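You operate a simulated robot arm through the tools that you are given. There is no shell and no other tool. Be economical: measure what you need, move in short steps, check, and stop when the job is done.

Carry out the task below with a simulated two-armed robot. There is one attempt and no reset: what you move stays moved.

## Task
Bring the shallow pan to the trolley top and scrub off its burnt patch.
Fine: soap the pink pad at the soap dish, hold the pan while scrubbing, lay the pad back. What is to be rubbed or washed off counts as gone when no trace of it is left.
Where things are to end (x, y in the base frame): shallow pan within 0.06 m of [0.41, -0.67].

The check looks at the end state, three seconds after you hand in, the way a careful person would. Anything else that was tipped, shoved, dropped, spilled or broken makes it a failure.

## Robot
Two 7-joint arms with two-finger parallel grippers on one trunk, on a base that drives. Base frame: it is fixed to the floor where the robot stands at the start and does not move with it; the origin is under the middle of the robot, x ahead of it, y to its left, z up; the surface under the hand at the start is at about z = 0.84. Units: m, rad, N and s.
The left shoulder is at the start at [0.07, 0.133, 1.176], the right one opposite. With the tool pointing down near the work surface each hand reaches from about 0.1 to 0.64 m from the robot's upright axis, wherever it stands, measured 20 degrees to its own side. Places, roughly: soap dish [0.7, -0.7, 0.8]; trolley top [0.5, -0.6, 0.8]. Payload 1.57 kg a hand.
Tool frame (each hand has its own): the origin (TCP) lies between the finger pads and is the grasp point; the fingertips stand 0.03 m ahead of it; z points along the fingers, y is the line along which they close. Largest opening 0.08 m; finger width 0.017, thickness 0.012; the body of the gripper, 0.04 by 0.082 m, starts 0.08 m behind the TCP.
Orientation is told as [roll, pitch, yaw] about the base's x, y, z axes, in that order, counted from this pose: with the fingers straight down and closing along the base's y, the tool's x points along the base's -x, its y along +y and its z along -z.

## Interface
- The arms move only by the tool nudge_tool. It takes "left_increments", "right_increments" or both (then of equal length, played together; a hand with none holds still); each is a list of rows, each a list of 6 numbers: the shift along the tool's x, y, z in m, then the turn, a rotation vector about the tool's x, y, z in rad. In form: [[tx, ty, tz, wx, wy, wz], ...]. A call has 1 to 20 rows; each row shifts and turns the commanded pose from where the row before left it, along the tool's axes as they then stand. "left_gripper" and "right_gripper" are, for a hand that has rows, the finger opening in m, from 0 to 0.08, set as the call begins (left out, the last holds). Each row takes 0.2 s and may step no farther than 0.05 m and 0.15 rad from the row before; otherwise, or with a gripper value out of range, the whole call is refused. Where a pose cannot be reached the arm comes as near as it can. A force on the tool above 40 N (or 10 N above the force at the start of the call, whichever is more), or a blocked arm, ends the call early, and 0.2 s more pass. The fingers move at their own pace (about 0.153 m/s each) and stop on an object; they squeeze with about 23 N. The grip force told is the motor's: it shows also when the fingers shut on nothing. Time passes only in rows, and 0.2 s behind the last, so rows that do not move let the fingers close. The reply holds the time, the measured pose of the TCP, the force on the tool along the base axes, the opening and the grip force, in the units named above and with some noise, with the torque about the TCP (base axes, N m) and any sound that the robot's microphone picked up, and new pictures: "views" is both (left out), scene, wrist or none (wrist: the cameras of the hands that moved).
- Cameras (640 x 400 px; columns grow to the right, rows downward): "scene" is now at [0.1128, -0.0312, 1.3739]; the picture's right is [-0.44, -0.90, 0.00], its down [-0.75, 0.37, -0.56] and it looks along [0.50, -0.24, -0.83] (base axes); focal length 215 px, centre (320, 200). "left" rides on the left gripper at [0.072, 0.007, -0.122] in its tool frame; the picture's right is [-0.09, 1.00, 0.00], its down [-0.84, -0.08, -0.54] and it looks along [-0.54, -0.05, 0.84] (tool axes); focal length 238 px, centre (320, 200). "right" rides on the right gripper at [0.072, -0.007, -0.122] in its tool frame; the picture's right is [0.09, 1.00, 0.00], its down [-0.84, 0.08, -0.54] and it looks along [-0.54, 0.05, 0.84] (tool axes); focal length 238 px, centre (320, 200). There is no depth. A picture from a camera that has moved, and an enlarged one, comes with that camera's place and axes in the base frame and with its lens.
- raise_lower(by): slides the trunk up (or, below 0, down) by that many m; the arms and the scene camera ride with it, the base frame stays. It gives what a move gives, with no picture.
- steer(legs): drives the robot by 1 to 6 legs, each [ahead, left, turn to the left] in m, m and rad, along the robot's own axes; the way and the turn of a leg run together, so that a leg with both is an arc; at most 1.5 m and 3.142 rad a leg. The arms and the cameras ride along, it lands a little off, and it stops where it bumps. It gives what a move gives, and a new picture of the scene camera.
- aim_head(pan, tilt): turns the head with the scene camera to pan (to the left, within 1.501 rad either way) and tilt (down, from -0.506 to 1.204), counted from straight ahead of the robot. It gives what a move gives, and a new picture of the scene camera.
- enlarge(camera, box): a new picture of the part [left, top, right, bottom] of that camera's present view, enlarged. It takes no simulated time.
- job_done(): hands the job in; it is judged then, once.

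Work in short steps. Places have to be worked out from the pictures, the camera data and where the tool is seen: move nearer, look again, correct. Check each grasp and each placing, and mend what went wrong. You have 120 turns and 260 pictures in all, those below and enlarged ones among them. Open the grippers and draw the arms clear of the work before you hand the job in, unless the task says otherwise; then end with one line.

The tools are called after "Call:" by a JSON object that holds its "op" and its "data". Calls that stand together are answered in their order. nudge_tool: Moves the arms, as the interface text tells. Its arguments: {"type":"object","properties":{"left_increments":{"type":"array"},"left_gripper":{"type":"number"},"right_increments":{"type":"array"},"right_gripper":{"type":"number"},"views":{"type":"string","enum":["both","scene","wrist","none"]}},"required":[]} The other tools are called the same way: raise_lower (by) slides the trunk up or down; steer (legs) drives the base; aim_head (pan, tilt) turns the head that bears the scene camera; enlarge (camera, box) takes an enlarged picture of a part of a camera's view; job_done () hands the job in.

At the start:

```text
t: 0.0
left_position: [0.4918, 0.0859, 1.1583]
left_ee_rot: [0.001, 0.003, 0.0]
left_contact_force: [0.1, 0.2, 0.0]
left_wrist_torque: [0.01, 0.03, 0.01]
left_width: 0.0798
left_gripper_force: 0.0
right_position: [0.4221, -0.3363, 1.0626]
right_ee_rot: [0.0, 0.001, -0.001]
right_contact_force: [-0.1, -0.4, -0.1]
right_wrist_torque: [0.02, 0.01, -0.01]
right_width: 0.08
right_gripper_force: 0.0
trunk travel left (down, up): [-0.75, 0.19]
robot x, y, heading: [-0.001, 0.0, -0.003]
head pan, tilt: [-0.456, 0.981]
```

scene: 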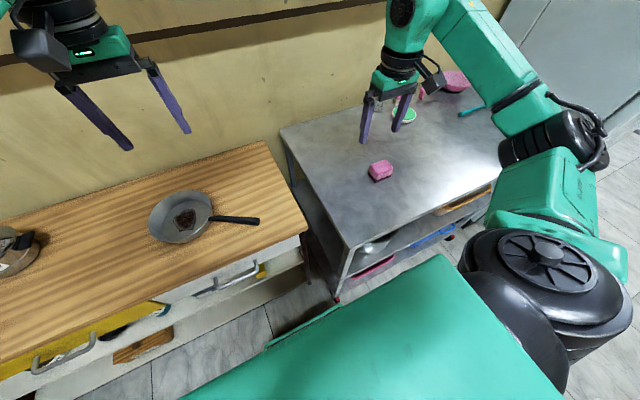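
right: 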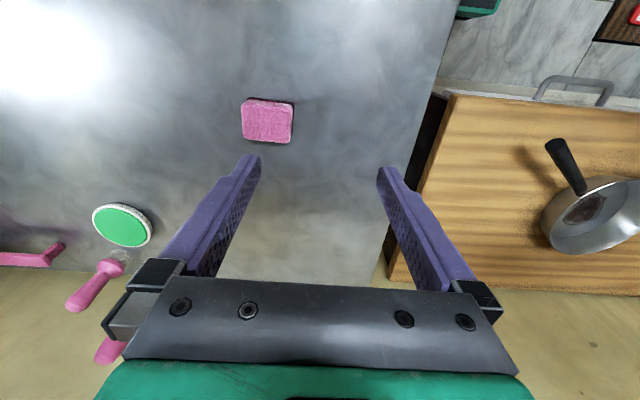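
left: 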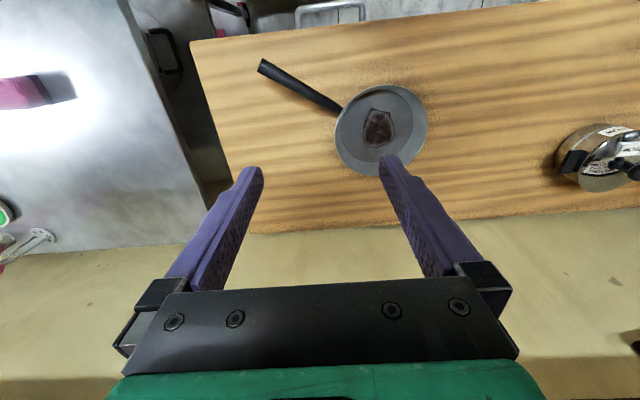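

I judge the pan at about (0.55, 0.19) with its handle towards (-x, -y), the pad at about (0.47, -0.43) and the soap dish at about (0.70, -0.71). I'll take closer looks before moving.

Call:
{"op": "enlarge", "data": {"camera": "scene", "box": [120, 170, 280, 270]}}

Call:
{"op": "enlarge", "data": {"camera": "scene", "box": [330, 50, 520, 200]}}

Call:
{"op": "enlarge", "data": {"camera": "left", "box": [230, 40, 450, 190]}}

```text
4.00 times, centred on (200, 220) of scene
camera zoom: at [0.1128, -0.0312, 1.3739], right [-0.44, -0.9, 0.0], down [-0.75, 0.37, -0.56], along [0.5, -0.24, -0.83], focal length 858 px, centre (800, 120)
```

zoom: 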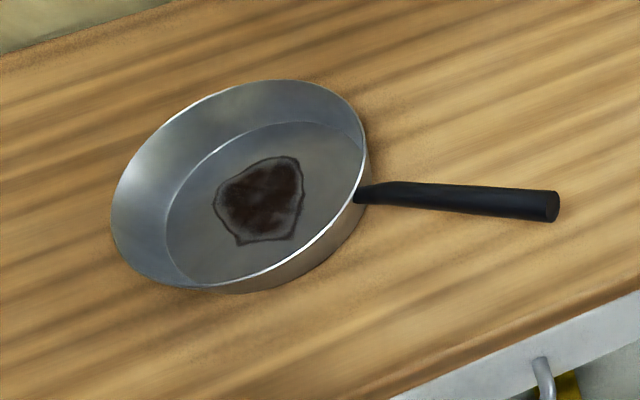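

```text
2.67 times, centred on (425, 125) of scene
camera zoom: at [0.1128, -0.0312, 1.3739], right [-0.44, -0.9, 0.0], down [-0.75, 0.37, -0.56], along [0.5, -0.24, -0.83], focal length 572 px, centre (40, 400)
```

zoom: 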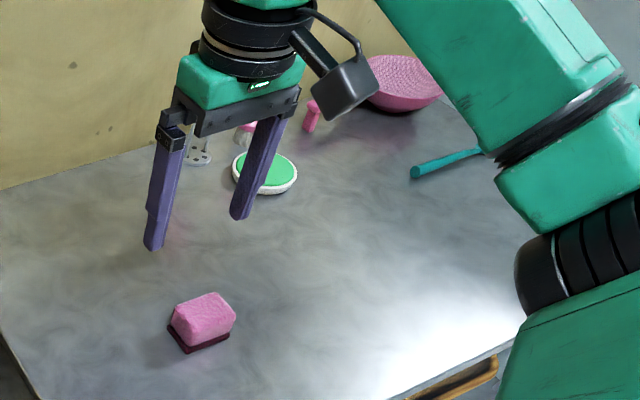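

```text
2.67 times, centred on (340, 115) of left
camera zoom: at [0.42, 0.0941, 1.281], right [0.09, 1.0, 0.0], down [0.84, -0.08, 0.54], along [0.54, -0.05, -0.84], focal length 636 px, centre (267, 427)
```

zoom: 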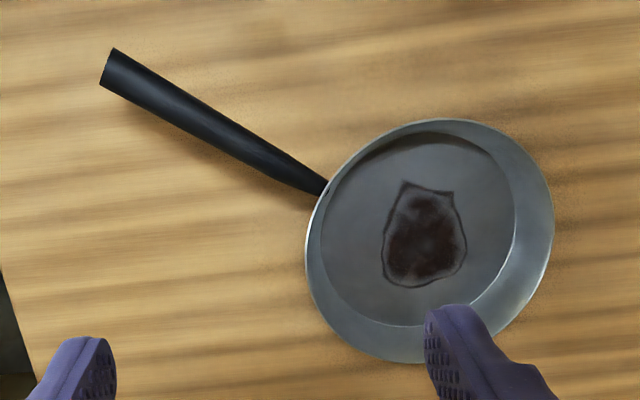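

The pan handle runs from the rim at about (0.51, 0.12) to its end at about (0.44, 0.00). I'll drive left 0.25 m so the right hand can take the handle comfortably, then look.

Call:
{"op": "steer", "data": {"legs": [[0, 0.25, 0]]}}

```text
t: 1.8
left_position: [0.4914, 0.3365, 1.1576]
left_ee_rot: [0.0, 0.002, 0.002]
left_contact_force: [0.3, -0.2, 0.0]
left_wrist_torque: [0.0, 0.02, 0.02]
left_width: 0.0799
left_gripper_force: 0.0
right_position: [0.4207, -0.087, 1.0627]
right_ee_rot: [0.001, 0.001, 0.002]
right_contact_force: [-0.3, -0.2, -0.3]
right_wrist_torque: [0.0, 0.0, 0.01]
right_width: 0.08
right_gripper_force: 0.1
trunk travel left (down, up): [-0.75, 0.19]
robot x, y, heading: [-0.0, 0.2514, 0.0]
head pan, tilt: [-0.456, 0.981]
camera scene: at [0.1124, 0.2183, 1.3739], right [-0.44, -0.9, 0.0], down [-0.75, 0.36, -0.56], along [0.5, -0.24, -0.83], focal length 215 px, centre (320, 200)
```

scene: 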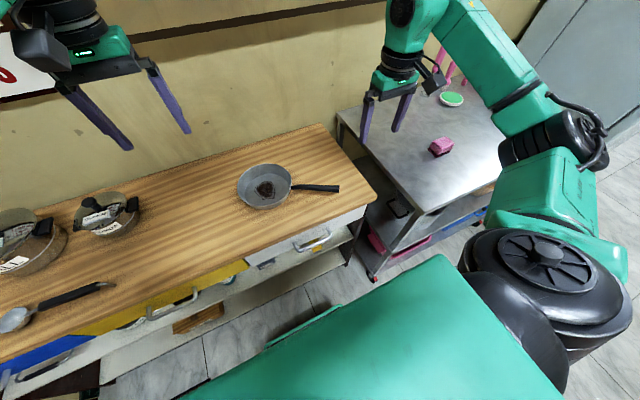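

Now I hover the right hand over the handle and turn it so the fingers close across it.

Call:
{"op": "nudge_tool", "data": {"right_increments": [[-0.015, 0.04, 0.01, 0, 0, 0], [-0.015, 0.04, 0.01, 0, 0, 0], [-0.015, 0.04, 0.01, 0, 0, 0], [-0.015, 0.04, 0.01, 0, 0, 0], [0, 0, 0, 0, 0, -0.147], [0, 0, 0, 0, 0, -0.147], [0, 0, 0, 0, 0, -0.147], [0, 0, 0, 0, 0, -0.147], [0, 0, 0, 0, 0, -0.147], [0, 0, 0, 0, 0, -0.147], [0, 0, 0, 0, 0, -0.147]]}}

```text
t: 4.2
left_position: [0.4908, 0.3387, 1.1581]
left_ee_rot: [0.0, 0.001, 0.001]
left_contact_force: [0.6, -0.3, -0.3]
left_wrist_torque: [-0.01, -0.02, 0.01]
left_width: 0.0799
left_gripper_force: 0.1
right_position: [0.481, 0.0752, 1.0224]
right_ee_rot: [0.0, -0.002, 0.443]
right_contact_force: [-0.4, 0.0, 0.6]
right_wrist_torque: [0.02, -0.01, -0.03]
right_width: 0.0803
right_gripper_force: 0.0
right hand out of reach, approached as far as the arm can: row 8, 9, 10, 11
trunk travel left (down, up): [-0.75, 0.19]
robot x, y, heading: [-0.0016, 0.2557, 0.003]
head pan, tilt: [-0.456, 0.981]
camera scene: at [0.1124, 0.2197, 1.3739], right [-0.44, -0.9, 0.0], down [-0.75, 0.36, -0.56], along [0.5, -0.24, -0.83], focal length 215 px, centre (320, 200)
camera right: at [0.4199, 0.0383, 1.1441], right [-0.51, 0.86, 0.0], down [0.72, 0.43, 0.54], along [0.47, 0.28, -0.84], focal length 238 px, centre (320, 200)
```

scene: 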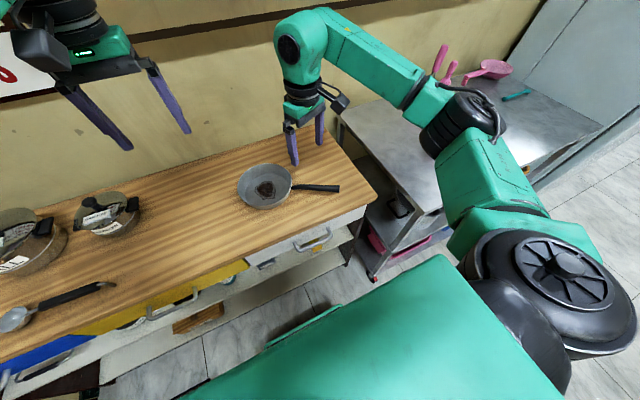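
right: 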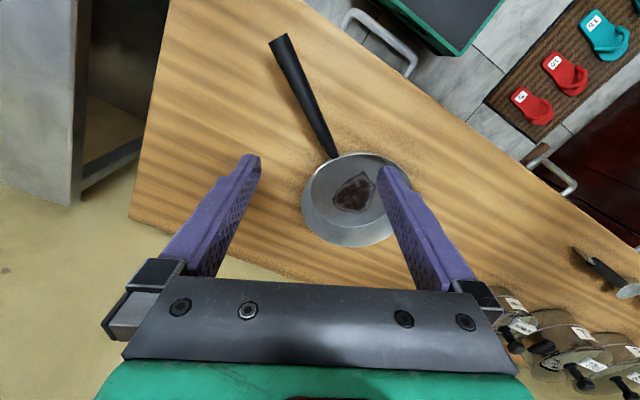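

The yaw stopped at +0.44 at a joint limit. I'll try the equivalent grasp turned half way around (yaw about -2.1), which also leaves room to turn the handle towards -y later.

Call:
{"op": "nudge_tool", "data": {"right_increments": [[0, 0, -0.01, 0, 0, 0.15], [0, 0, -0.01, 0, 0, 0.15], [0, 0, 0, 0, 0, 0.15], [0, 0, 0, 0, 0, 0.15], [0, 0, 0, 0, 0, 0.15], [0, 0, 0, 0, 0, 0.15], [0, 0, 0, 0, 0, 0.15], [0, 0, 0, 0, 0, 0.15], [0, 0, 0, 0, 0, 0.15], [0, 0, 0, 0, 0, 0.15], [0, 0, 0, 0, 0, 0.15], [0, 0, 0, 0, 0, 0.15], [0, 0, 0, 0, 0, 0.15], [0, 0, 0, 0, 0, 0.15], [0, 0, 0, 0, 0, 0.15], [0, 0, 0, 0, 0, 0.15], [0, 0, 0, 0, 0, 0.15]]}}

```text
t: 7.8
left_position: [0.49, 0.3379, 1.1577]
left_ee_rot: [-0.002, 0.002, 0.0]
left_contact_force: [-0.1, 1.3, -1.0]
left_wrist_torque: [0.04, -0.01, 0.0]
left_width: 0.0797
left_gripper_force: 0.0
right_position: [0.4825, 0.0751, 1.0431]
right_ee_rot: [0.001, -0.001, -2.108]
right_contact_force: [-0.7, 0.4, 0.7]
right_wrist_torque: [0.0, 0.0, 0.02]
right_width: 0.0799
right_gripper_force: 0.1
trunk travel left (down, up): [-0.75, 0.19]
robot x, y, heading: [-0.0014, 0.2502, -0.002]
head pan, tilt: [-0.456, 0.981]
camera scene: at [0.1125, 0.2198, 1.3739], right [-0.44, -0.9, 0.0], down [-0.75, 0.36, -0.56], along [0.5, -0.24, -0.83], focal length 215 px, centre (320, 200)
camera right: at [0.5133, 0.1402, 1.1643], right [0.9, -0.43, 0.0], down [-0.36, -0.76, 0.54], along [-0.23, -0.49, -0.84], focal length 238 px, centre (320, 200)
```

scene: 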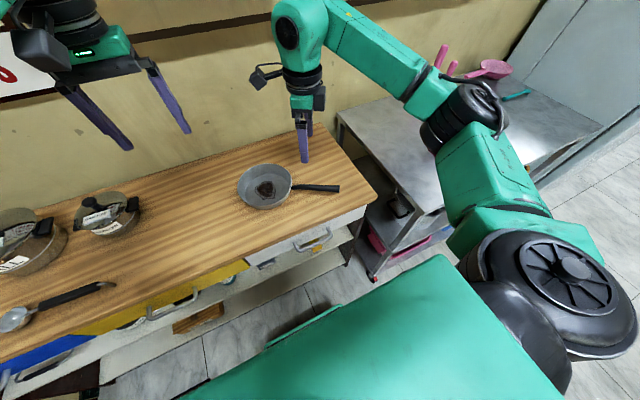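
right: 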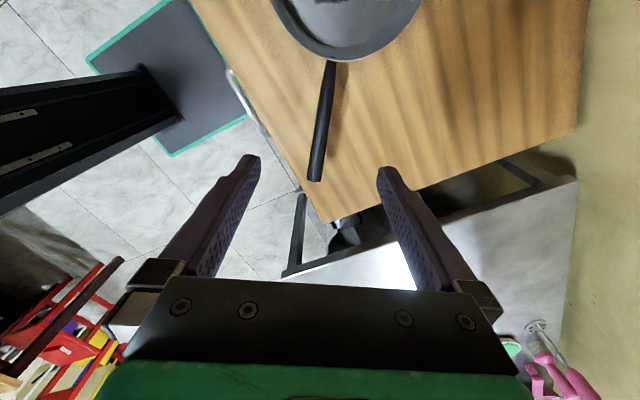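

Yaw -2.11 works and lines up with the handle. I'll move along it towards the rim and lower to just above it.

Call:
{"op": "nudge_tool", "data": {"right_increments": [[0.014, 0.002, 0.03, 0, 0, 0], [0.013, 0.002, 0.03, 0, 0, 0], [0, 0, 0.03, 0, 0, 0], [0, 0, 0.03, 0, 0, 0]]}}

```text
t: 8.8
left_position: [0.4919, 0.3382, 1.1584]
left_ee_rot: [0.0, 0.001, 0.002]
left_contact_force: [0.0, 1.0, 0.0]
left_wrist_torque: [-0.02, 0.01, -0.01]
left_width: 0.0801
left_gripper_force: 0.0
right_position: [0.5007, 0.0968, 0.9234]
right_ee_rot: [0.0, 0.0, -2.104]
right_contact_force: [0.1, -0.3, -0.4]
right_wrist_torque: [0.01, 0.0, -0.02]
right_width: 0.0803
right_gripper_force: 0.1
trunk travel left (down, up): [-0.75, 0.19]
robot x, y, heading: [0.0005, 0.2492, 0.0]
head pan, tilt: [-0.456, 0.981]
camera scene: at [0.1131, 0.2196, 1.3739], right [-0.44, -0.9, 0.0], down [-0.75, 0.36, -0.56], along [0.5, -0.24, -0.83], focal length 215 px, centre (320, 200)
camera right: at [0.5324, 0.1617, 1.046], right [0.9, -0.43, 0.0], down [-0.36, -0.76, 0.54], along [-0.23, -0.49, -0.84], focal length 238 px, centre (320, 200)
```

scene: 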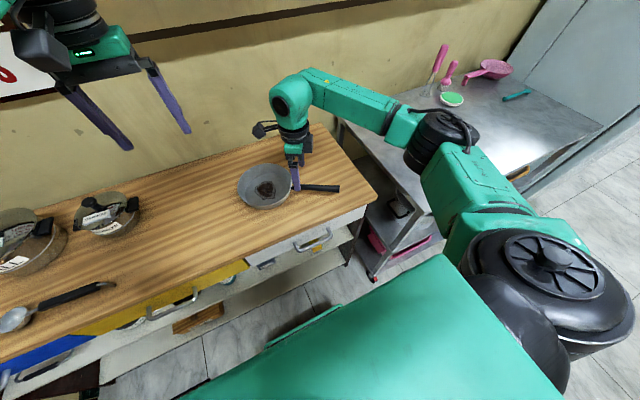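
right: 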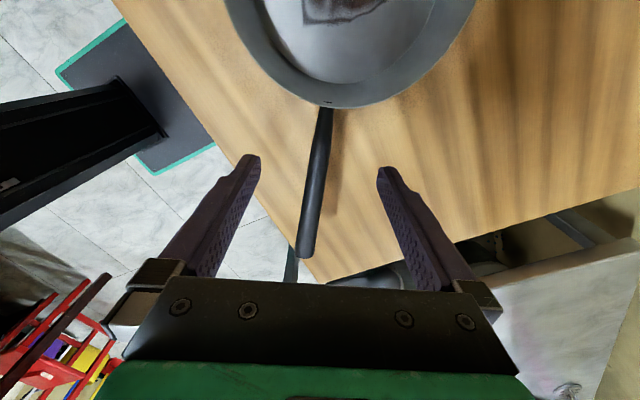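

The handle is centred between the fingers. I'll lower 0.046 m, shifted slightly towards the rim.

Call:
{"op": "nudge_tool", "data": {"right_increments": [[0.008, 0, 0.02, 0, 0, 0], [0, 0, 0.016, 0, 0, 0], [0, 0, 0.01, 0, 0, 0]], "views": "wrist"}}

Call:
{"op": "enlarge", "data": {"camera": "scene", "box": [230, 130, 350, 220]}}

```text
t: 9.6
left_position: [0.4917, 0.3387, 1.1578]
left_ee_rot: [0.0, 0.002, 0.0]
left_contact_force: [0.7, -0.7, -0.5]
left_wrist_torque: [-0.04, -0.01, -0.01]
left_width: 0.0801
left_gripper_force: 0.1
right_position: [0.5018, 0.1037, 0.8771]
right_ee_rot: [0.0, 0.001, -2.105]
right_contact_force: [-0.6, 0.3, 1.0]
right_wrist_torque: [-0.04, -0.01, 0.01]
right_width: 0.0801
right_gripper_force: 0.0
trunk travel left (down, up): [-0.75, 0.19]
robot x, y, heading: [0.0007, 0.2487, -0.0]
head pan, tilt: [-0.456, 0.981]
camera right: at [0.5338, 0.1682, 0.9987], right [0.9, -0.43, 0.0], down [-0.36, -0.76, 0.54], along [-0.23, -0.49, -0.84], focal length 238 px, centre (320, 200)
```

right: 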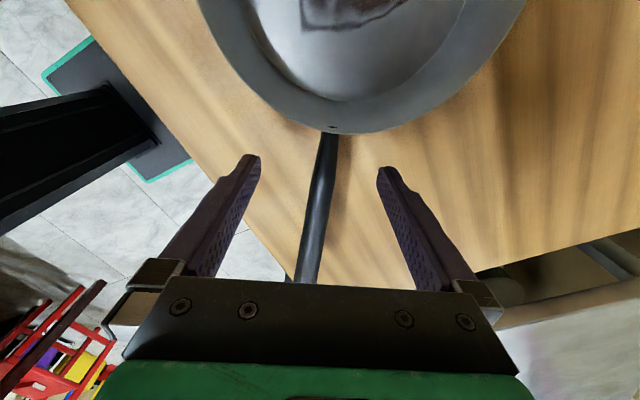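

```text
4.44 times, centred on (290, 175) of scene
camera zoom: at [0.1123, 0.2198, 1.374], right [-0.44, -0.9, 0.0], down [-0.75, 0.36, -0.56], along [0.5, -0.24, -0.83], focal length 954 px, centre (453, 311)
```

zoom: 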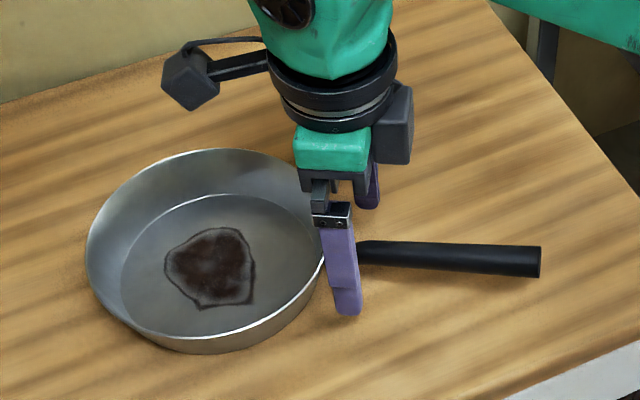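

The handle lies between the fingers, so I'll close.

Call:
{"op": "nudge_tool", "data": {"right_increments": [[0, 0, 0, 0, 0, 0], [0, 0, 0, 0, 0, 0], [0, 0, 0, 0, 0, 0]], "right_gripper": 0.0, "views": "wrist"}}

Call:
{"op": "enlarge", "data": {"camera": "scene", "box": [230, 130, 350, 220]}}

```text
t: 10.4
left_position: [0.4907, 0.3381, 1.1581]
left_ee_rot: [-0.002, 0.002, 0.002]
left_contact_force: [-0.5, 0.8, -0.3]
left_wrist_torque: [-0.01, 0.01, 0.01]
left_width: 0.0802
left_gripper_force: 0.1
right_position: [0.5013, 0.1025, 0.8766]
right_ee_rot: [0.0, 0.0, -2.105]
right_contact_force: [-0.4, -0.3, 0.8]
right_wrist_torque: [0.01, -0.03, 0.0]
right_width: 0.0
right_gripper_force: 21.8
trunk travel left (down, up): [-0.75, 0.19]
robot x, y, heading: [0.0007, 0.2518, 0.004]
head pan, tilt: [-0.456, 0.981]
camera right: at [0.5338, 0.1684, 0.9988], right [0.9, -0.43, 0.0], down [-0.36, -0.76, 0.54], along [-0.23, -0.49, -0.84], focal length 238 px, centre (320, 200)
```

right: 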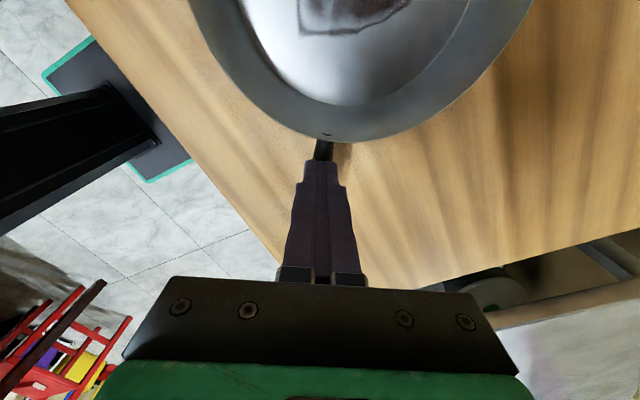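

```text
4.44 times, centred on (290, 175) of scene
camera zoom: at [0.1123, 0.22, 1.374], right [-0.44, -0.9, 0.0], down [-0.75, 0.36, -0.56], along [0.5, -0.24, -0.83], focal length 954 px, centre (453, 311)
```

zoom: 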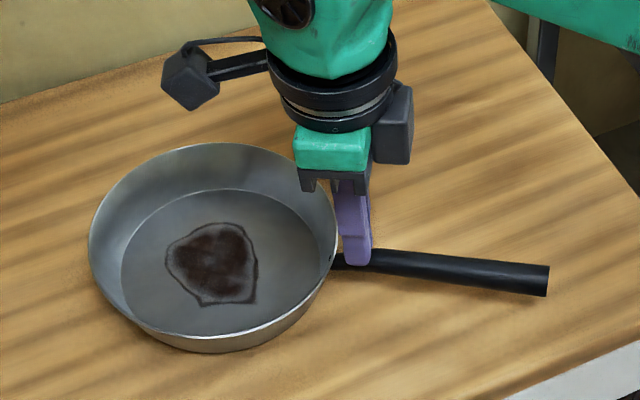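

The fingers shut on nothing: the handle near the rim lies lower than I judged, just under the tips. I'll open and look again.

Call:
{"op": "nudge_tool", "data": {"right_increments": [[0, 0, -0.01, 0, 0, 0], [0, 0, 0, 0, 0, 0], [0, 0, 0, 0, 0, 0]], "right_gripper": 0.08, "views": "wrist"}}

Call:
{"op": "enlarge", "data": {"camera": "scene", "box": [230, 130, 350, 220]}}

```text
t: 11.2
left_position: [0.4914, 0.3376, 1.1576]
left_ee_rot: [-0.002, 0.0, 0.001]
left_contact_force: [-0.6, 0.1, 0.4]
left_wrist_torque: [0.01, -0.01, 0.02]
left_width: 0.08
left_gripper_force: 0.0
right_position: [0.5027, 0.1041, 0.8871]
right_ee_rot: [0.0, 0.0, -2.103]
right_contact_force: [-0.2, -0.5, 0.0]
right_wrist_torque: [-0.01, 0.01, 0.01]
right_width: 0.0801
right_gripper_force: 0.0
trunk travel left (down, up): [-0.75, 0.19]
robot x, y, heading: [0.0028, 0.2523, -0.001]
head pan, tilt: [-0.456, 0.981]
camera right: at [0.5341, 0.1684, 1.0091], right [0.9, -0.43, 0.0], down [-0.36, -0.76, 0.54], along [-0.23, -0.49, -0.84], focal length 238 px, centre (320, 200)
```

right: 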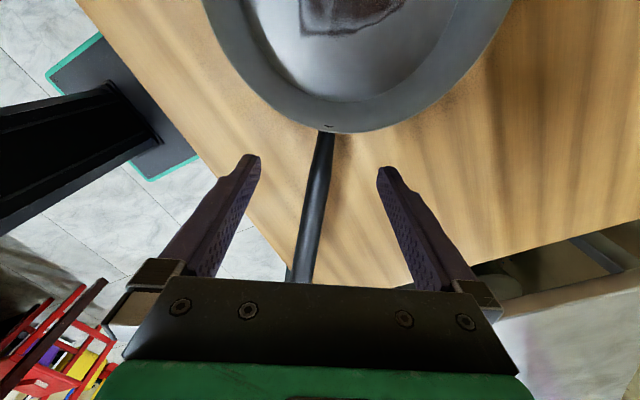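

```text
4.44 times, centred on (290, 175) of scene
camera zoom: at [0.1125, 0.2198, 1.3739], right [-0.44, -0.9, 0.0], down [-0.75, 0.36, -0.56], along [0.5, -0.24, -0.83], focal length 954 px, centre (453, 311)
```

zoom: 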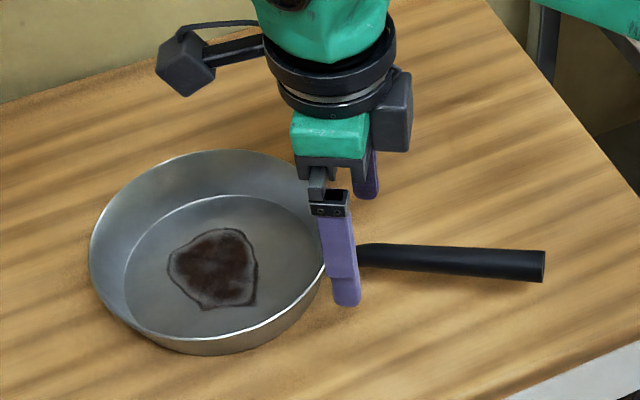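

The pan is unharmed and the handle still centred. I'll lower to TCP z about 0.848 while watching the force.

Call:
{"op": "nudge_tool", "data": {"right_increments": [[-0.003, 0, 0.015, 0, 0, 0], [0, 0, 0.012, 0, 0, 0], [0, 0, 0.012, 0, 0, 0]], "views": "wrist"}}

Call:
{"op": "enlarge", "data": {"camera": "scene", "box": [230, 130, 350, 220]}}

```text
t: 12.0
left_position: [0.4905, 0.3382, 1.1563]
left_ee_rot: [-0.002, 0.001, 0.0]
left_contact_force: [-0.2, -0.3, -0.4]
left_wrist_torque: [-0.01, -0.02, -0.02]
left_width: 0.0802
left_gripper_force: 0.2
right_position: [0.5012, 0.1017, 0.8468]
right_ee_rot: [-0.001, -0.001, -2.106]
right_contact_force: [0.6, -0.4, 0.7]
right_wrist_torque: [-0.03, 0.0, 0.0]
right_width: 0.0801
right_gripper_force: 0.0
trunk travel left (down, up): [-0.75, 0.19]
robot x, y, heading: [-0.0022, 0.2509, 0.001]
head pan, tilt: [-0.456, 0.981]
camera right: at [0.5328, 0.1657, 0.9696], right [0.9, -0.43, 0.0], down [-0.36, -0.76, 0.54], along [-0.23, -0.49, -0.84], focal length 238 px, centre (320, 200)
```

right: 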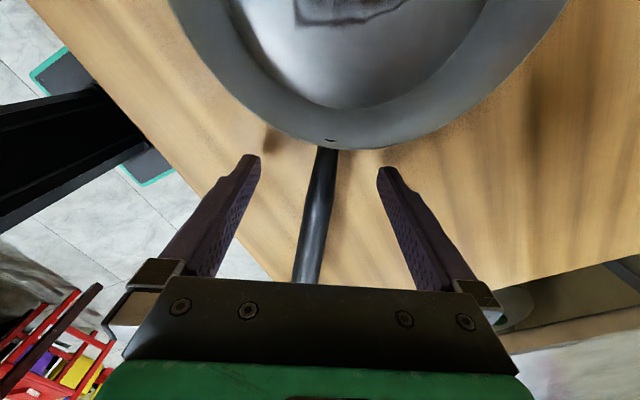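

```text
4.44 times, centred on (290, 175) of scene
camera zoom: at [0.1126, 0.2199, 1.3739], right [-0.44, -0.9, 0.0], down [-0.75, 0.36, -0.56], along [0.5, -0.24, -0.83], focal length 954 px, centre (453, 311)
```

zoom: 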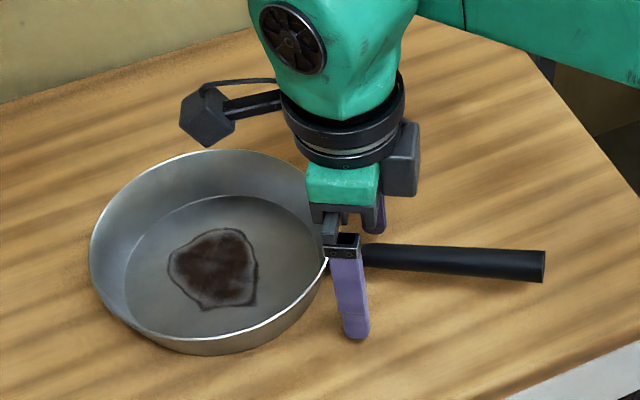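

No contact yet and the handle is now well within finger depth, so I'll close.

Call:
{"op": "nudge_tool", "data": {"right_increments": [[0, 0, 0, 0, 0, 0], [0, 0, 0, 0, 0, 0], [0, 0, 0, 0, 0, 0]], "right_gripper": 0.0, "views": "wrist"}}

Call:
{"op": "enlarge", "data": {"camera": "scene", "box": [230, 130, 350, 220]}}

```text
t: 12.8
left_position: [0.4905, 0.3381, 1.1572]
left_ee_rot: [-0.001, 0.001, 0.002]
left_contact_force: [0.3, 0.2, -0.2]
left_wrist_torque: [0.04, 0.02, 0.03]
left_width: 0.0801
left_gripper_force: 0.1
right_position: [0.501, 0.1013, 0.8488]
right_ee_rot: [0.001, 0.0, -2.104]
right_contact_force: [-0.1, 0.0, -0.2]
right_wrist_torque: [-0.01, 0.05, 0.02]
right_width: 0.0135
right_gripper_force: 22.7
trunk travel left (down, up): [-0.75, 0.19]
robot x, y, heading: [0.0006, 0.2495, 0.007]
head pan, tilt: [-0.456, 0.981]
camera right: at [0.5325, 0.1659, 0.9698], right [0.9, -0.43, 0.0], down [-0.36, -0.76, 0.54], along [-0.23, -0.49, -0.84], focal length 238 px, centre (320, 200)
```

right: 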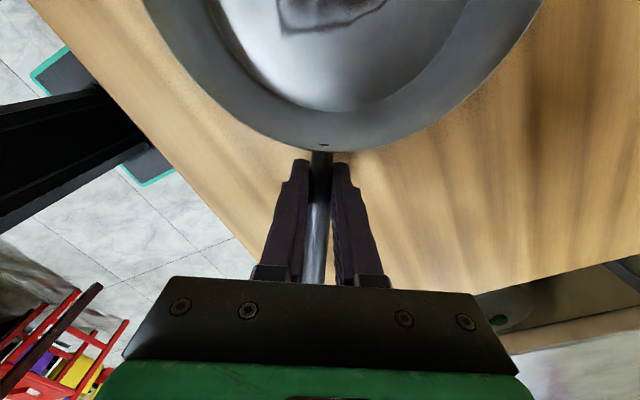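

```text
4.44 times, centred on (290, 175) of scene
camera zoom: at [0.1124, 0.22, 1.3739], right [-0.44, -0.9, 0.0], down [-0.75, 0.36, -0.56], along [0.5, -0.24, -0.83], focal length 954 px, centre (453, 311)
```

zoom: 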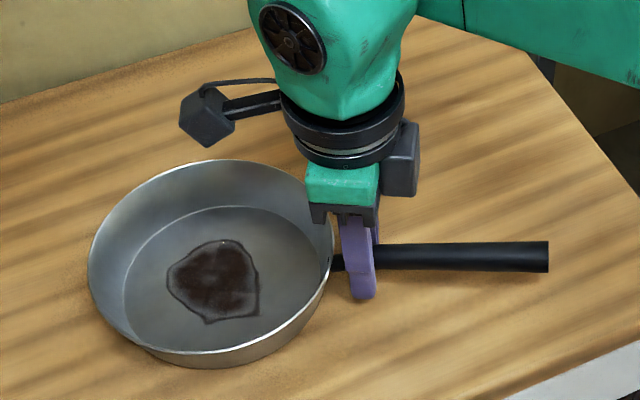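

I have the handle (opening 0.0135). I'll lift a little and check for droop.

Call:
{"op": "nudge_tool", "data": {"right_increments": [[0, 0, -0.01, 0, 0, 0], [0, 0, -0.01, 0, 0, 0], [0, 0, -0.01, 0, 0, 0], [0, 0, -0.01, 0, 0, 0], [0, 0, 0, 0, 0, 0]], "views": "wrist"}}

Call:
{"op": "enlarge", "data": {"camera": "scene", "box": [230, 130, 350, 220]}}

```text
t: 14.0
left_position: [0.493, 0.3378, 1.1586]
left_ee_rot: [-0.001, 0.002, 0.002]
left_contact_force: [0.3, 0.5, -0.4]
left_wrist_torque: [-0.04, 0.01, 0.0]
left_width: 0.0801
left_gripper_force: 0.0
right_position: [0.5012, 0.101, 0.8885]
right_ee_rot: [0.0, 0.001, -2.105]
right_contact_force: [0.4, -0.2, -2.8]
right_wrist_torque: [-0.11, 0.05, 0.0]
right_width: 0.0134
right_gripper_force: 23.0
trunk travel left (down, up): [-0.75, 0.19]
robot x, y, heading: [0.0014, 0.2493, -0.001]
head pan, tilt: [-0.456, 0.981]
camera right: at [0.5327, 0.166, 1.0096], right [0.9, -0.43, 0.0], down [-0.36, -0.76, 0.54], along [-0.23, -0.49, -0.84], focal length 238 px, centre (320, 200)
```

right: 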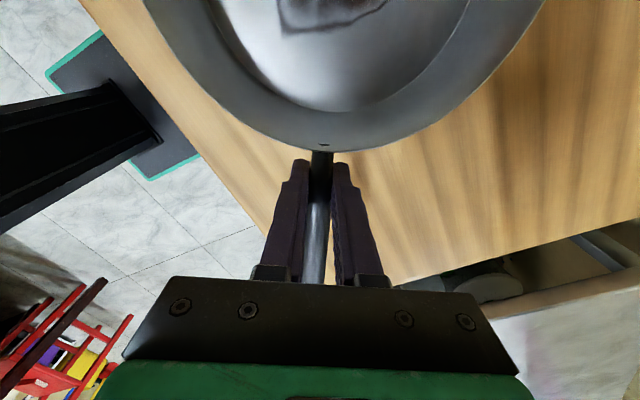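

```text
4.44 times, centred on (290, 175) of scene
camera zoom: at [0.1129, 0.2198, 1.3739], right [-0.44, -0.9, 0.0], down [-0.75, 0.36, -0.56], along [0.5, -0.24, -0.83], focal length 954 px, centre (453, 311)
```

zoom: 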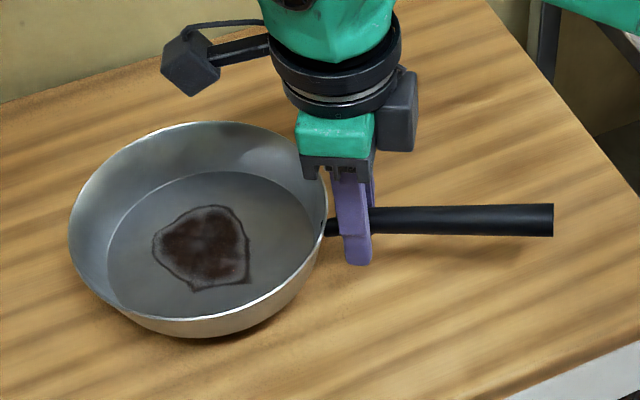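

The pan is light (about 0.3 kg) and hangs level. I'll lift it to carrying height and pull it in a bit.

Call:
{"op": "nudge_tool", "data": {"right_increments": [[0, 0, -0.03, 0, 0, 0], [0, 0, -0.03, 0, 0, 0], [0, 0, -0.03, 0, 0, 0], [0, 0, -0.03, 0, 0, 0], [0, 0, -0.02, 0, 0, 0], [0, 0, 0, 0, 0, -0.1], [0, 0, 0, 0, 0, -0.1], [0, 0, 0, 0, 0, -0.1], [0, 0, 0, 0, 0, -0.1], [0, 0, 0, 0, 0, -0.1]]}}

```text
t: 16.2
left_position: [0.4918, 0.3367, 1.1572]
left_ee_rot: [0.0, 0.002, 0.003]
left_contact_force: [0.2, 0.5, 0.6]
left_wrist_torque: [-0.01, 0.02, 0.01]
left_width: 0.0801
left_gripper_force: 0.1
right_position: [0.5006, 0.0996, 1.0283]
right_ee_rot: [0.0, 0.0, -1.604]
right_contact_force: [1.0, -0.4, -1.5]
right_wrist_torque: [-0.11, -0.04, -0.01]
right_width: 0.0131
right_gripper_force: 23.5
trunk travel left (down, up): [-0.75, 0.19]
robot x, y, heading: [-0.002, 0.2498, 0.003]
head pan, tilt: [-0.456, 0.981]
camera scene: at [0.1128, 0.2198, 1.3739], right [-0.44, -0.9, 0.0], down [-0.75, 0.36, -0.56], along [0.5, -0.24, -0.83], focal length 215 px, centre (320, 200)
camera right: at [0.4975, 0.1727, 1.1495], right [1.0, 0.06, 0.0], down [0.05, -0.84, 0.54], along [0.03, -0.54, -0.84], focal length 238 px, centre (320, 200)
```

scene: 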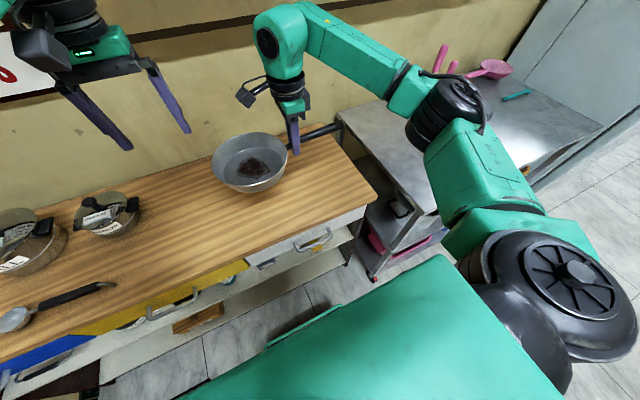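
right: 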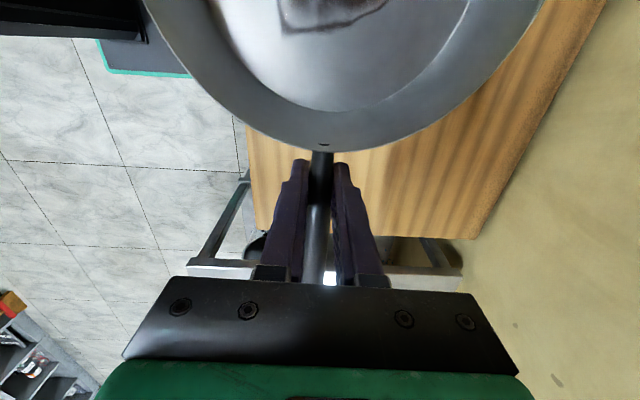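

I'll back off slightly and drive right in two stages, checking clearance in between.

Call:
{"op": "steer", "data": {"legs": [[-0.06, 0, 0], [0, -0.5, 0]]}}

Call:
{"op": "aim_head", "data": {"pan": -0.7, "tilt": 0.8}}

```text
t: 19.7
left_position: [0.4324, -0.1633, 1.1574]
left_ee_rot: [-0.001, 0.002, 0.001]
left_contact_force: [-0.3, 0.2, -0.4]
left_wrist_torque: [0.01, 0.0, -0.01]
left_width: 0.0798
left_gripper_force: 0.1
right_position: [0.4417, -0.401, 1.0277]
right_ee_rot: [0.0, 0.0, -1.61]
right_contact_force: [0.4, 0.0, -2.6]
right_wrist_torque: [-0.18, -0.02, 0.01]
right_width: 0.0133
right_gripper_force: 23.5
trunk travel left (down, up): [-0.75, 0.19]
robot x, y, heading: [-0.0597, -0.2509, -0.002]
head pan, tilt: [-0.456, 0.981]
camera scene: at [0.0539, -0.2802, 1.3739], right [-0.44, -0.9, 0.0], down [-0.75, 0.37, -0.56], along [0.5, -0.25, -0.83], focal length 215 px, centre (320, 200)
```

scene: 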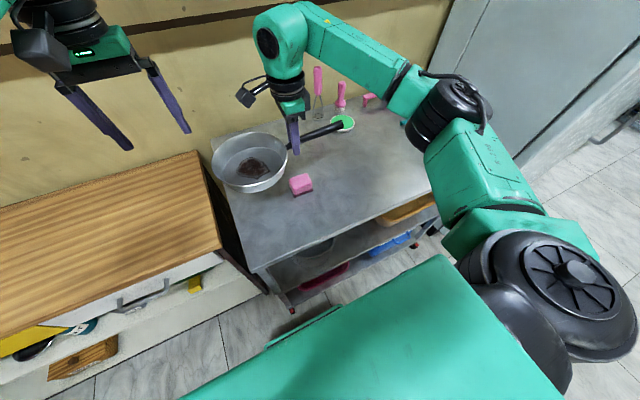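

```text
t: 20.5
left_position: [0.4337, -0.1641, 1.1571]
left_ee_rot: [0.0, 0.002, 0.0]
left_contact_force: [-1.0, -0.3, -0.7]
left_wrist_torque: [-0.02, -0.01, 0.0]
left_width: 0.0798
left_gripper_force: 0.0
right_position: [0.4413, -0.4023, 1.0269]
right_ee_rot: [0.0, -0.001, -1.608]
right_contact_force: [-0.4, -0.2, -1.8]
right_wrist_torque: [-0.13, 0.01, 0.03]
right_width: 0.0133
right_gripper_force: 23.0
trunk travel left (down, up): [-0.75, 0.19]
robot x, y, heading: [-0.06, -0.2533, 0.001]
head pan, tilt: [-0.7, 0.799]
camera scene: at [0.052, -0.3022, 1.3876], right [-0.64, -0.76, 0.0], down [-0.55, 0.46, -0.7], along [0.53, -0.45, -0.72], focal length 215 px, centre (320, 200)
```

scene: 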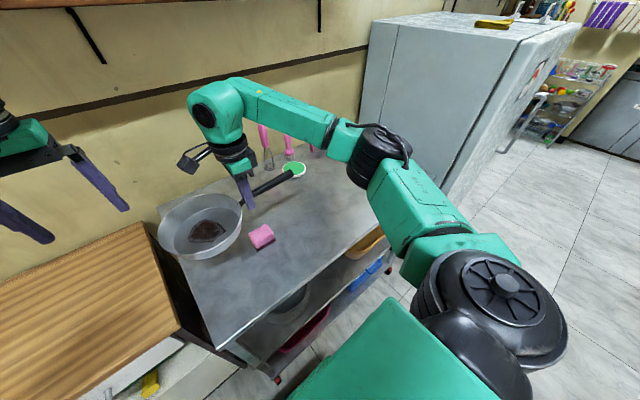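

The way looks clear: the fridge stands beyond the trolley's far end. I'll drive on right 0.35 m.

Call:
{"op": "steer", "data": {"legs": [[0, -0.34, 0]]}}

```text
t: 22.7
left_position: [0.4323, -0.5008, 1.1573]
left_ee_rot: [-0.001, 0.002, -0.003]
left_contact_force: [-0.3, 0.0, 0.0]
left_wrist_torque: [-0.03, 0.02, -0.01]
left_width: 0.08
left_gripper_force: 0.1
right_position: [0.4397, -0.7404, 1.0276]
right_ee_rot: [0.0, -0.002, -1.612]
right_contact_force: [-0.8, -0.1, -1.5]
right_wrist_torque: [-0.15, -0.02, 0.01]
right_width: 0.0132
right_gripper_force: 23.2
trunk travel left (down, up): [-0.75, 0.19]
robot x, y, heading: [-0.0606, -0.5865, -0.004]
head pan, tilt: [-0.7, 0.799]
camera scene: at [0.0512, -0.6394, 1.3877], right [-0.65, -0.76, 0.0], down [-0.55, 0.46, -0.7], along [0.53, -0.45, -0.72], focal length 215 px, centre (320, 200)
```

scene: 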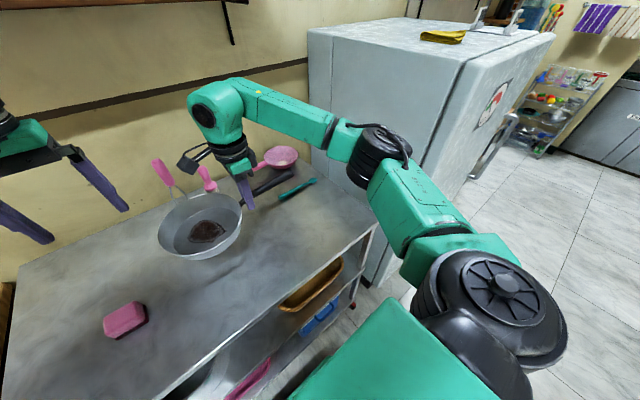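

I'll bring the pan over the target (TCP about 0.406, -0.775) and lower to about 0.90.

Call:
{"op": "nudge_tool", "data": {"right_increments": [[-0.0175, -0.017, 0.02, 0, 0, 0], [-0.0175, -0.017, 0.02, 0, 0, 0], [0, 0, 0.03, 0, 0, 0], [0, 0, 0.03, 0, 0, 0], [0, 0, 0.027, 0, 0, 0]]}}

```text
t: 23.9
left_position: [0.4322, -0.5043, 1.1572]
left_ee_rot: [0.001, 0.003, -0.002]
left_contact_force: [-0.7, -0.4, -0.7]
left_wrist_torque: [0.04, 0.01, 0.0]
left_width: 0.0799
left_gripper_force: 0.0
right_position: [0.405, -0.7765, 0.8996]
right_ee_rot: [-0.001, 0.0, -1.611]
right_contact_force: [0.2, -0.6, -1.2]
right_wrist_torque: [-0.11, 0.06, 0.03]
right_width: 0.013
right_gripper_force: 22.7
trunk travel left (down, up): [-0.75, 0.19]
robot x, y, heading: [-0.0603, -0.5917, -0.005]
head pan, tilt: [-0.7, 0.799]
camera scene: at [0.0511, -0.6414, 1.3877], right [-0.65, -0.76, 0.0], down [-0.55, 0.46, -0.7], along [0.53, -0.45, -0.72], focal length 215 px, centre (320, 200)
camera right: at [0.4019, -0.7045, 1.0211], right [1.0, 0.05, 0.0], down [0.04, -0.84, 0.54], along [0.03, -0.54, -0.84], focal length 238 px, centre (320, 200)
```

scene: 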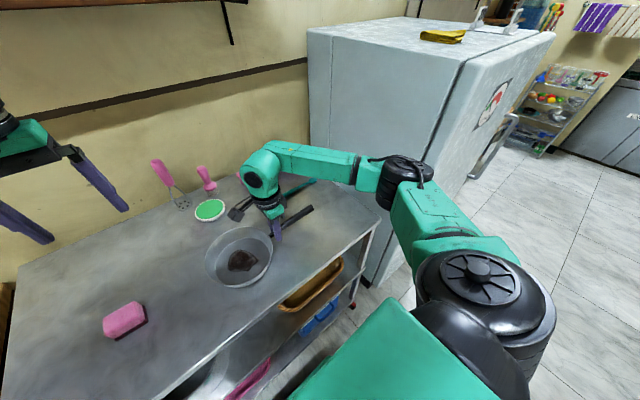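
right: 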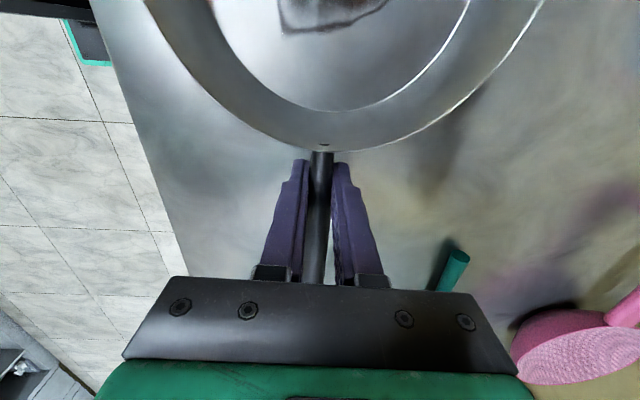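

All clear around the pan. I'll lower gently towards the expected contact height.

Call:
{"op": "nudge_tool", "data": {"right_increments": [[0, 0, 0.015, 0, 0, 0], [0, 0, 0.015, 0, 0, 0], [0, 0, 0.01, 0, 0, 0], [0, 0, 0.008, 0, 0, 0]], "views": "scene"}}

```text
t: 24.7
left_position: [0.4301, -0.504, 1.1597]
left_ee_rot: [-0.001, 0.0, -0.004]
left_contact_force: [0.4, -0.8, 0.3]
left_wrist_torque: [0.04, 0.03, -0.01]
left_width: 0.0796
left_gripper_force: 0.1
right_position: [0.4027, -0.7756, 0.8704]
right_ee_rot: [0.004, 0.004, -1.613]
right_contact_force: [-8.7, -3.3, 16.3]
right_wrist_torque: [-0.38, 0.5, 0.01]
right_width: 0.0135
right_gripper_force: 22.7
trunk travel left (down, up): [-0.75, 0.19]
robot x, y, heading: [-0.0605, -0.5859, -0.005]
head pan, tilt: [-0.7, 0.799]
stopped in row 3 (right hand): the force on the tool passed its limit at 48 N (the readings are from after the stop); the commanded pose is now the measured one
camera scene: at [0.0474, -0.6405, 1.3881], right [-0.65, -0.76, 0.0], down [-0.54, 0.46, -0.7], along [0.53, -0.45, -0.72], focal length 215 px, centre (320, 200)
```

scene: 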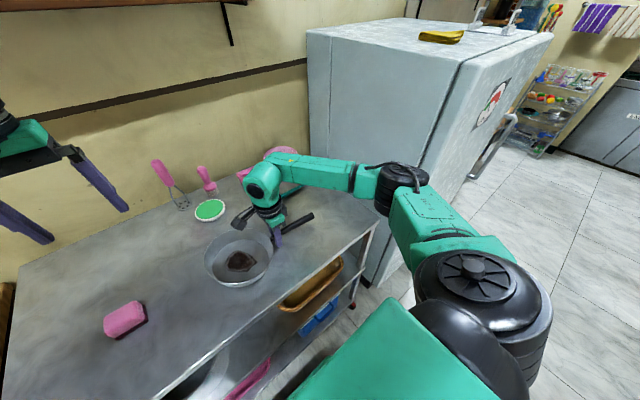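

The pan is down at TCP z of about 0.871 (trolley top about 0.84). I'll ease off 2 mm and open.

Call:
{"op": "nudge_tool", "data": {"right_increments": [[0, 0, -0.002, 0, 0, 0], [0, 0, 0, 0, 0, 0]], "views": "none"}}

Call:
{"op": "nudge_tool", "data": {"right_increments": [[0, 0, 0, 0, 0, 0], [0, 0, 0, 0, 0, 0], [0, 0, 0, 0, 0, 0]], "right_gripper": 0.06}}

```text
t: 25.3
left_position: [0.4297, -0.5036, 1.1579]
left_ee_rot: [-0.004, -0.001, -0.004]
left_contact_force: [-0.7, 0.2, 0.7]
left_wrist_torque: [0.01, 0.01, 0.02]
left_width: 0.08
left_gripper_force: 0.1
right_position: [0.4043, -0.7741, 0.8705]
right_ee_rot: [0.004, 0.005, -1.61]
right_contact_force: [-4.9, -2.5, 7.3]
right_wrist_torque: [-0.25, 0.27, -0.02]
right_width: 0.0135
right_gripper_force: 23.0
trunk travel left (down, up): [-0.75, 0.19]
robot x, y, heading: [-0.0597, -0.5868, -0.004]
head pan, tilt: [-0.7, 0.799]
```

```text
t: 26.1
left_position: [0.4331, -0.5036, 1.158]
left_ee_rot: [-0.001, 0.002, -0.004]
left_contact_force: [-0.9, 0.0, -0.5]
left_wrist_torque: [0.02, 0.04, -0.02]
left_width: 0.0804
left_gripper_force: 0.0
right_position: [0.4068, -0.7744, 0.8711]
right_ee_rot: [0.005, 0.002, -1.613]
right_contact_force: [7.2, -0.2, 11.5]
right_wrist_torque: [-0.09, 0.16, 0.09]
right_width: 0.0539
right_gripper_force: 0.0
trunk travel left (down, up): [-0.75, 0.19]
robot x, y, heading: [-0.0601, -0.5836, -0.006]
head pan, tilt: [-0.7, 0.799]
camera scene: at [0.051, -0.6403, 1.3878], right [-0.65, -0.76, 0.0], down [-0.55, 0.46, -0.7], along [0.53, -0.45, -0.72], focal length 215 px, centre (320, 200)
camera right: at [0.4029, -0.7021, 0.9922], right [1.0, 0.05, 0.01], down [0.04, -0.84, 0.54], along [0.03, -0.54, -0.84], focal length 238 px, centre (320, 200)
```

scene: 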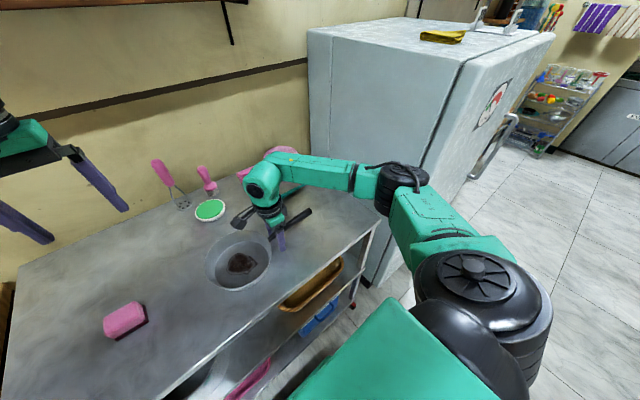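
right: 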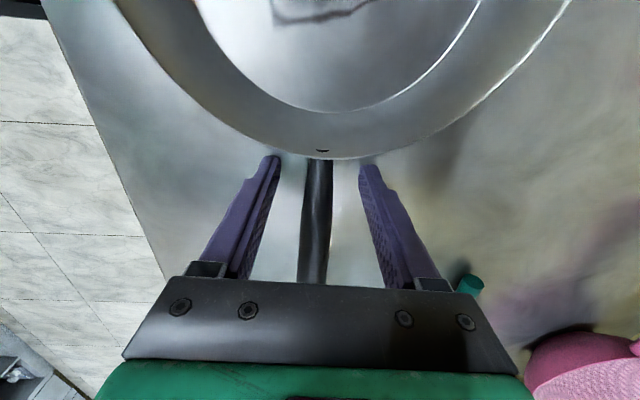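

The fingertips were grazing the trolley top; the pan is down. I'll lift the right hand straight up and out of the way.

Call:
{"op": "nudge_tool", "data": {"right_increments": [[0, 0, -0.01, 0, 0, 0], [0, 0, -0.03, 0, 0, 0], [0, 0, -0.04, 0, 0, 0], [0, 0, -0.04, 0, 0, 0], [0, 0, -0.04, 0, 0, 0], [-0.04, 0, -0.02, 0, 0, 0], [-0.04, -0.02, 0, 0, 0, 0], [-0.04, -0.02, 0, 0, 0, 0]]}}

Call:
{"op": "aim_head", "data": {"pan": -0.2, "tilt": 0.95}}

Call:
{"op": "enlarge", "data": {"camera": "left", "box": [0, 0, 640, 400]}}

```text
t: 27.9
left_position: [0.4294, -0.5045, 1.1597]
left_ee_rot: [-0.001, 0.0, -0.003]
left_contact_force: [0.1, 0.3, -0.5]
left_wrist_torque: [0.03, -0.03, -0.01]
left_width: 0.0802
left_gripper_force: 0.1
right_position: [0.359, -0.8963, 1.0496]
right_ee_rot: [0.005, 0.005, -1.613]
right_contact_force: [0.3, -0.7, -0.1]
right_wrist_torque: [0.02, -0.03, -0.03]
right_width: 0.06
right_gripper_force: 0.0
trunk travel left (down, up): [-0.75, 0.19]
robot x, y, heading: [-0.0602, -0.5892, -0.002]
head pan, tilt: [-0.7, 0.799]
camera scene: at [0.0488, -0.6421, 1.3879], right [-0.65, -0.76, 0.0], down [-0.55, 0.46, -0.7], along [0.53, -0.45, -0.72], focal length 215 px, centre (320, 200)
camera right: at [0.3551, -0.8239, 1.172], right [1.0, 0.05, 0.0], down [0.04, -0.84, 0.54], along [0.03, -0.54, -0.84], focal length 238 px, centre (320, 200)
```

scene: 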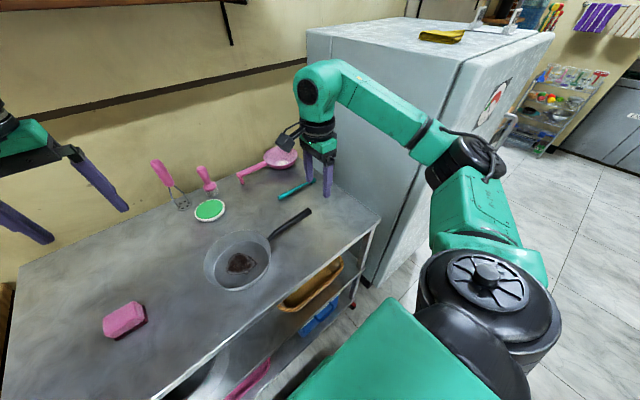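
right: 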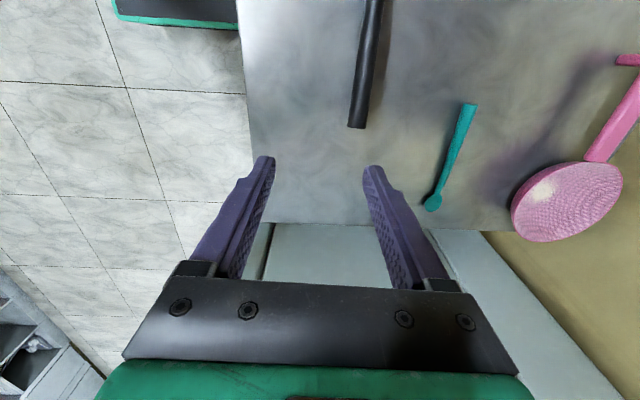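

```text
t: 28.8
left_position: [0.4317, -0.5044, 1.1579]
left_ee_rot: [0.001, 0.0, -0.004]
left_contact_force: [0.4, 0.4, -1.1]
left_wrist_torque: [0.0, 0.0, 0.04]
left_width: 0.0801
left_gripper_force: 0.1
right_position: [0.3605, -0.8946, 1.0488]
right_ee_rot: [0.003, 0.004, -1.613]
right_contact_force: [0.1, -0.3, -0.1]
right_wrist_torque: [0.02, -0.01, -0.02]
right_width: 0.0597
right_gripper_force: 0.1
trunk travel left (down, up): [-0.75, 0.19]
robot x, y, heading: [-0.0597, -0.5878, -0.009]
head pan, tilt: [-0.201, 0.949]
camera scene: at [0.0605, -0.6034, 1.3762], right [-0.2, -0.98, 0.0], down [-0.8, 0.17, -0.58], along [0.57, -0.12, -0.81], focal length 215 px, centre (320, 200)
```

scene: 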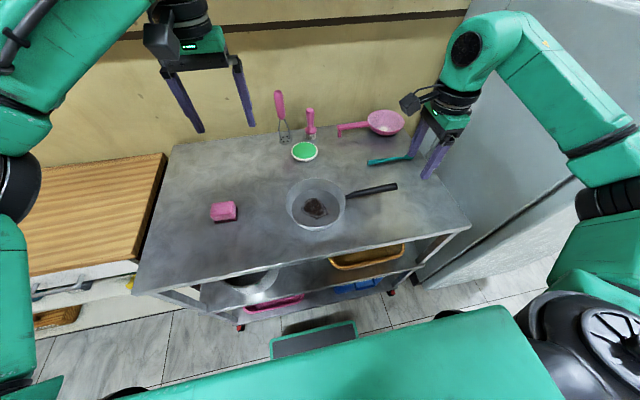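

```text
1.00 times, centred on (320, 200) of left (not enlarged: the box is as wide or as high as the picture)
camera zoom: at [0.3605, -0.496, 1.2808], right [0.1, 1.0, 0.0], down [0.84, -0.08, 0.54], along [0.54, -0.05, -0.84], focal length 238 px, centre (320, 200)
```

zoom: 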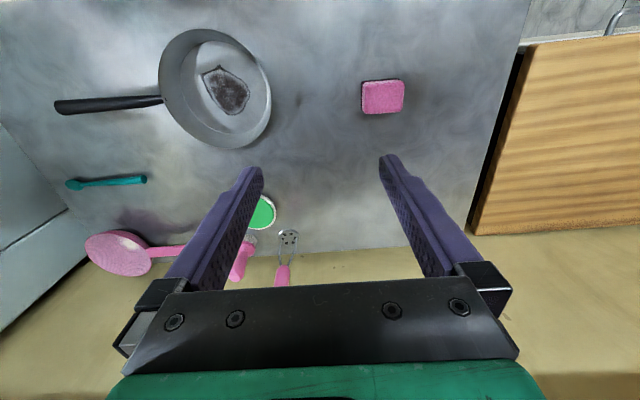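

The pan sits at about (0.405, -0.665), within tolerance, and the pad at about (0.438, -0.402). I'll look closely at the pad, patch and soap.

Call:
{"op": "enlarge", "data": {"camera": "left", "box": [335, 60, 435, 130]}}

Call:
{"op": "enlarge", "data": {"camera": "scene", "box": [190, 80, 410, 240]}}

```text
5.71 times, centred on (385, 95) of left
camera zoom: at [0.3605, -0.496, 1.2808], right [0.1, 1.0, 0.0], down [0.84, -0.08, 0.54], along [0.54, -0.05, -0.84], focal length 1362 px, centre (-51, 800)
```

zoom: 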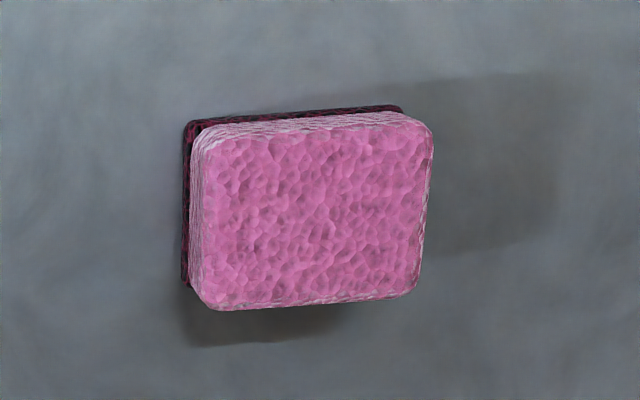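

```text
2.50 times, centred on (300, 160) of scene
camera zoom: at [0.0605, -0.6034, 1.3762], right [-0.2, -0.98, 0.0], down [-0.8, 0.17, -0.58], along [0.57, -0.12, -0.81], focal length 537 px, centre (370, 300)
```

zoom: 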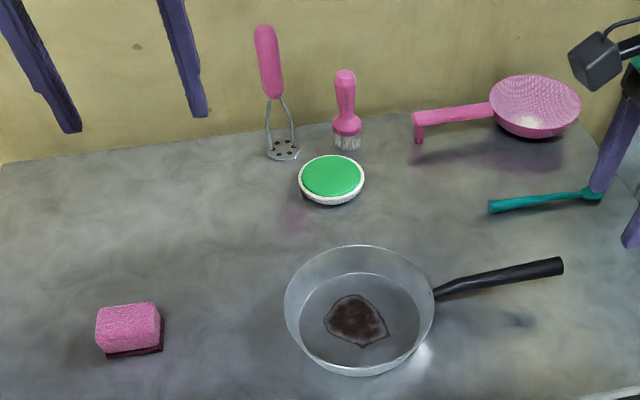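

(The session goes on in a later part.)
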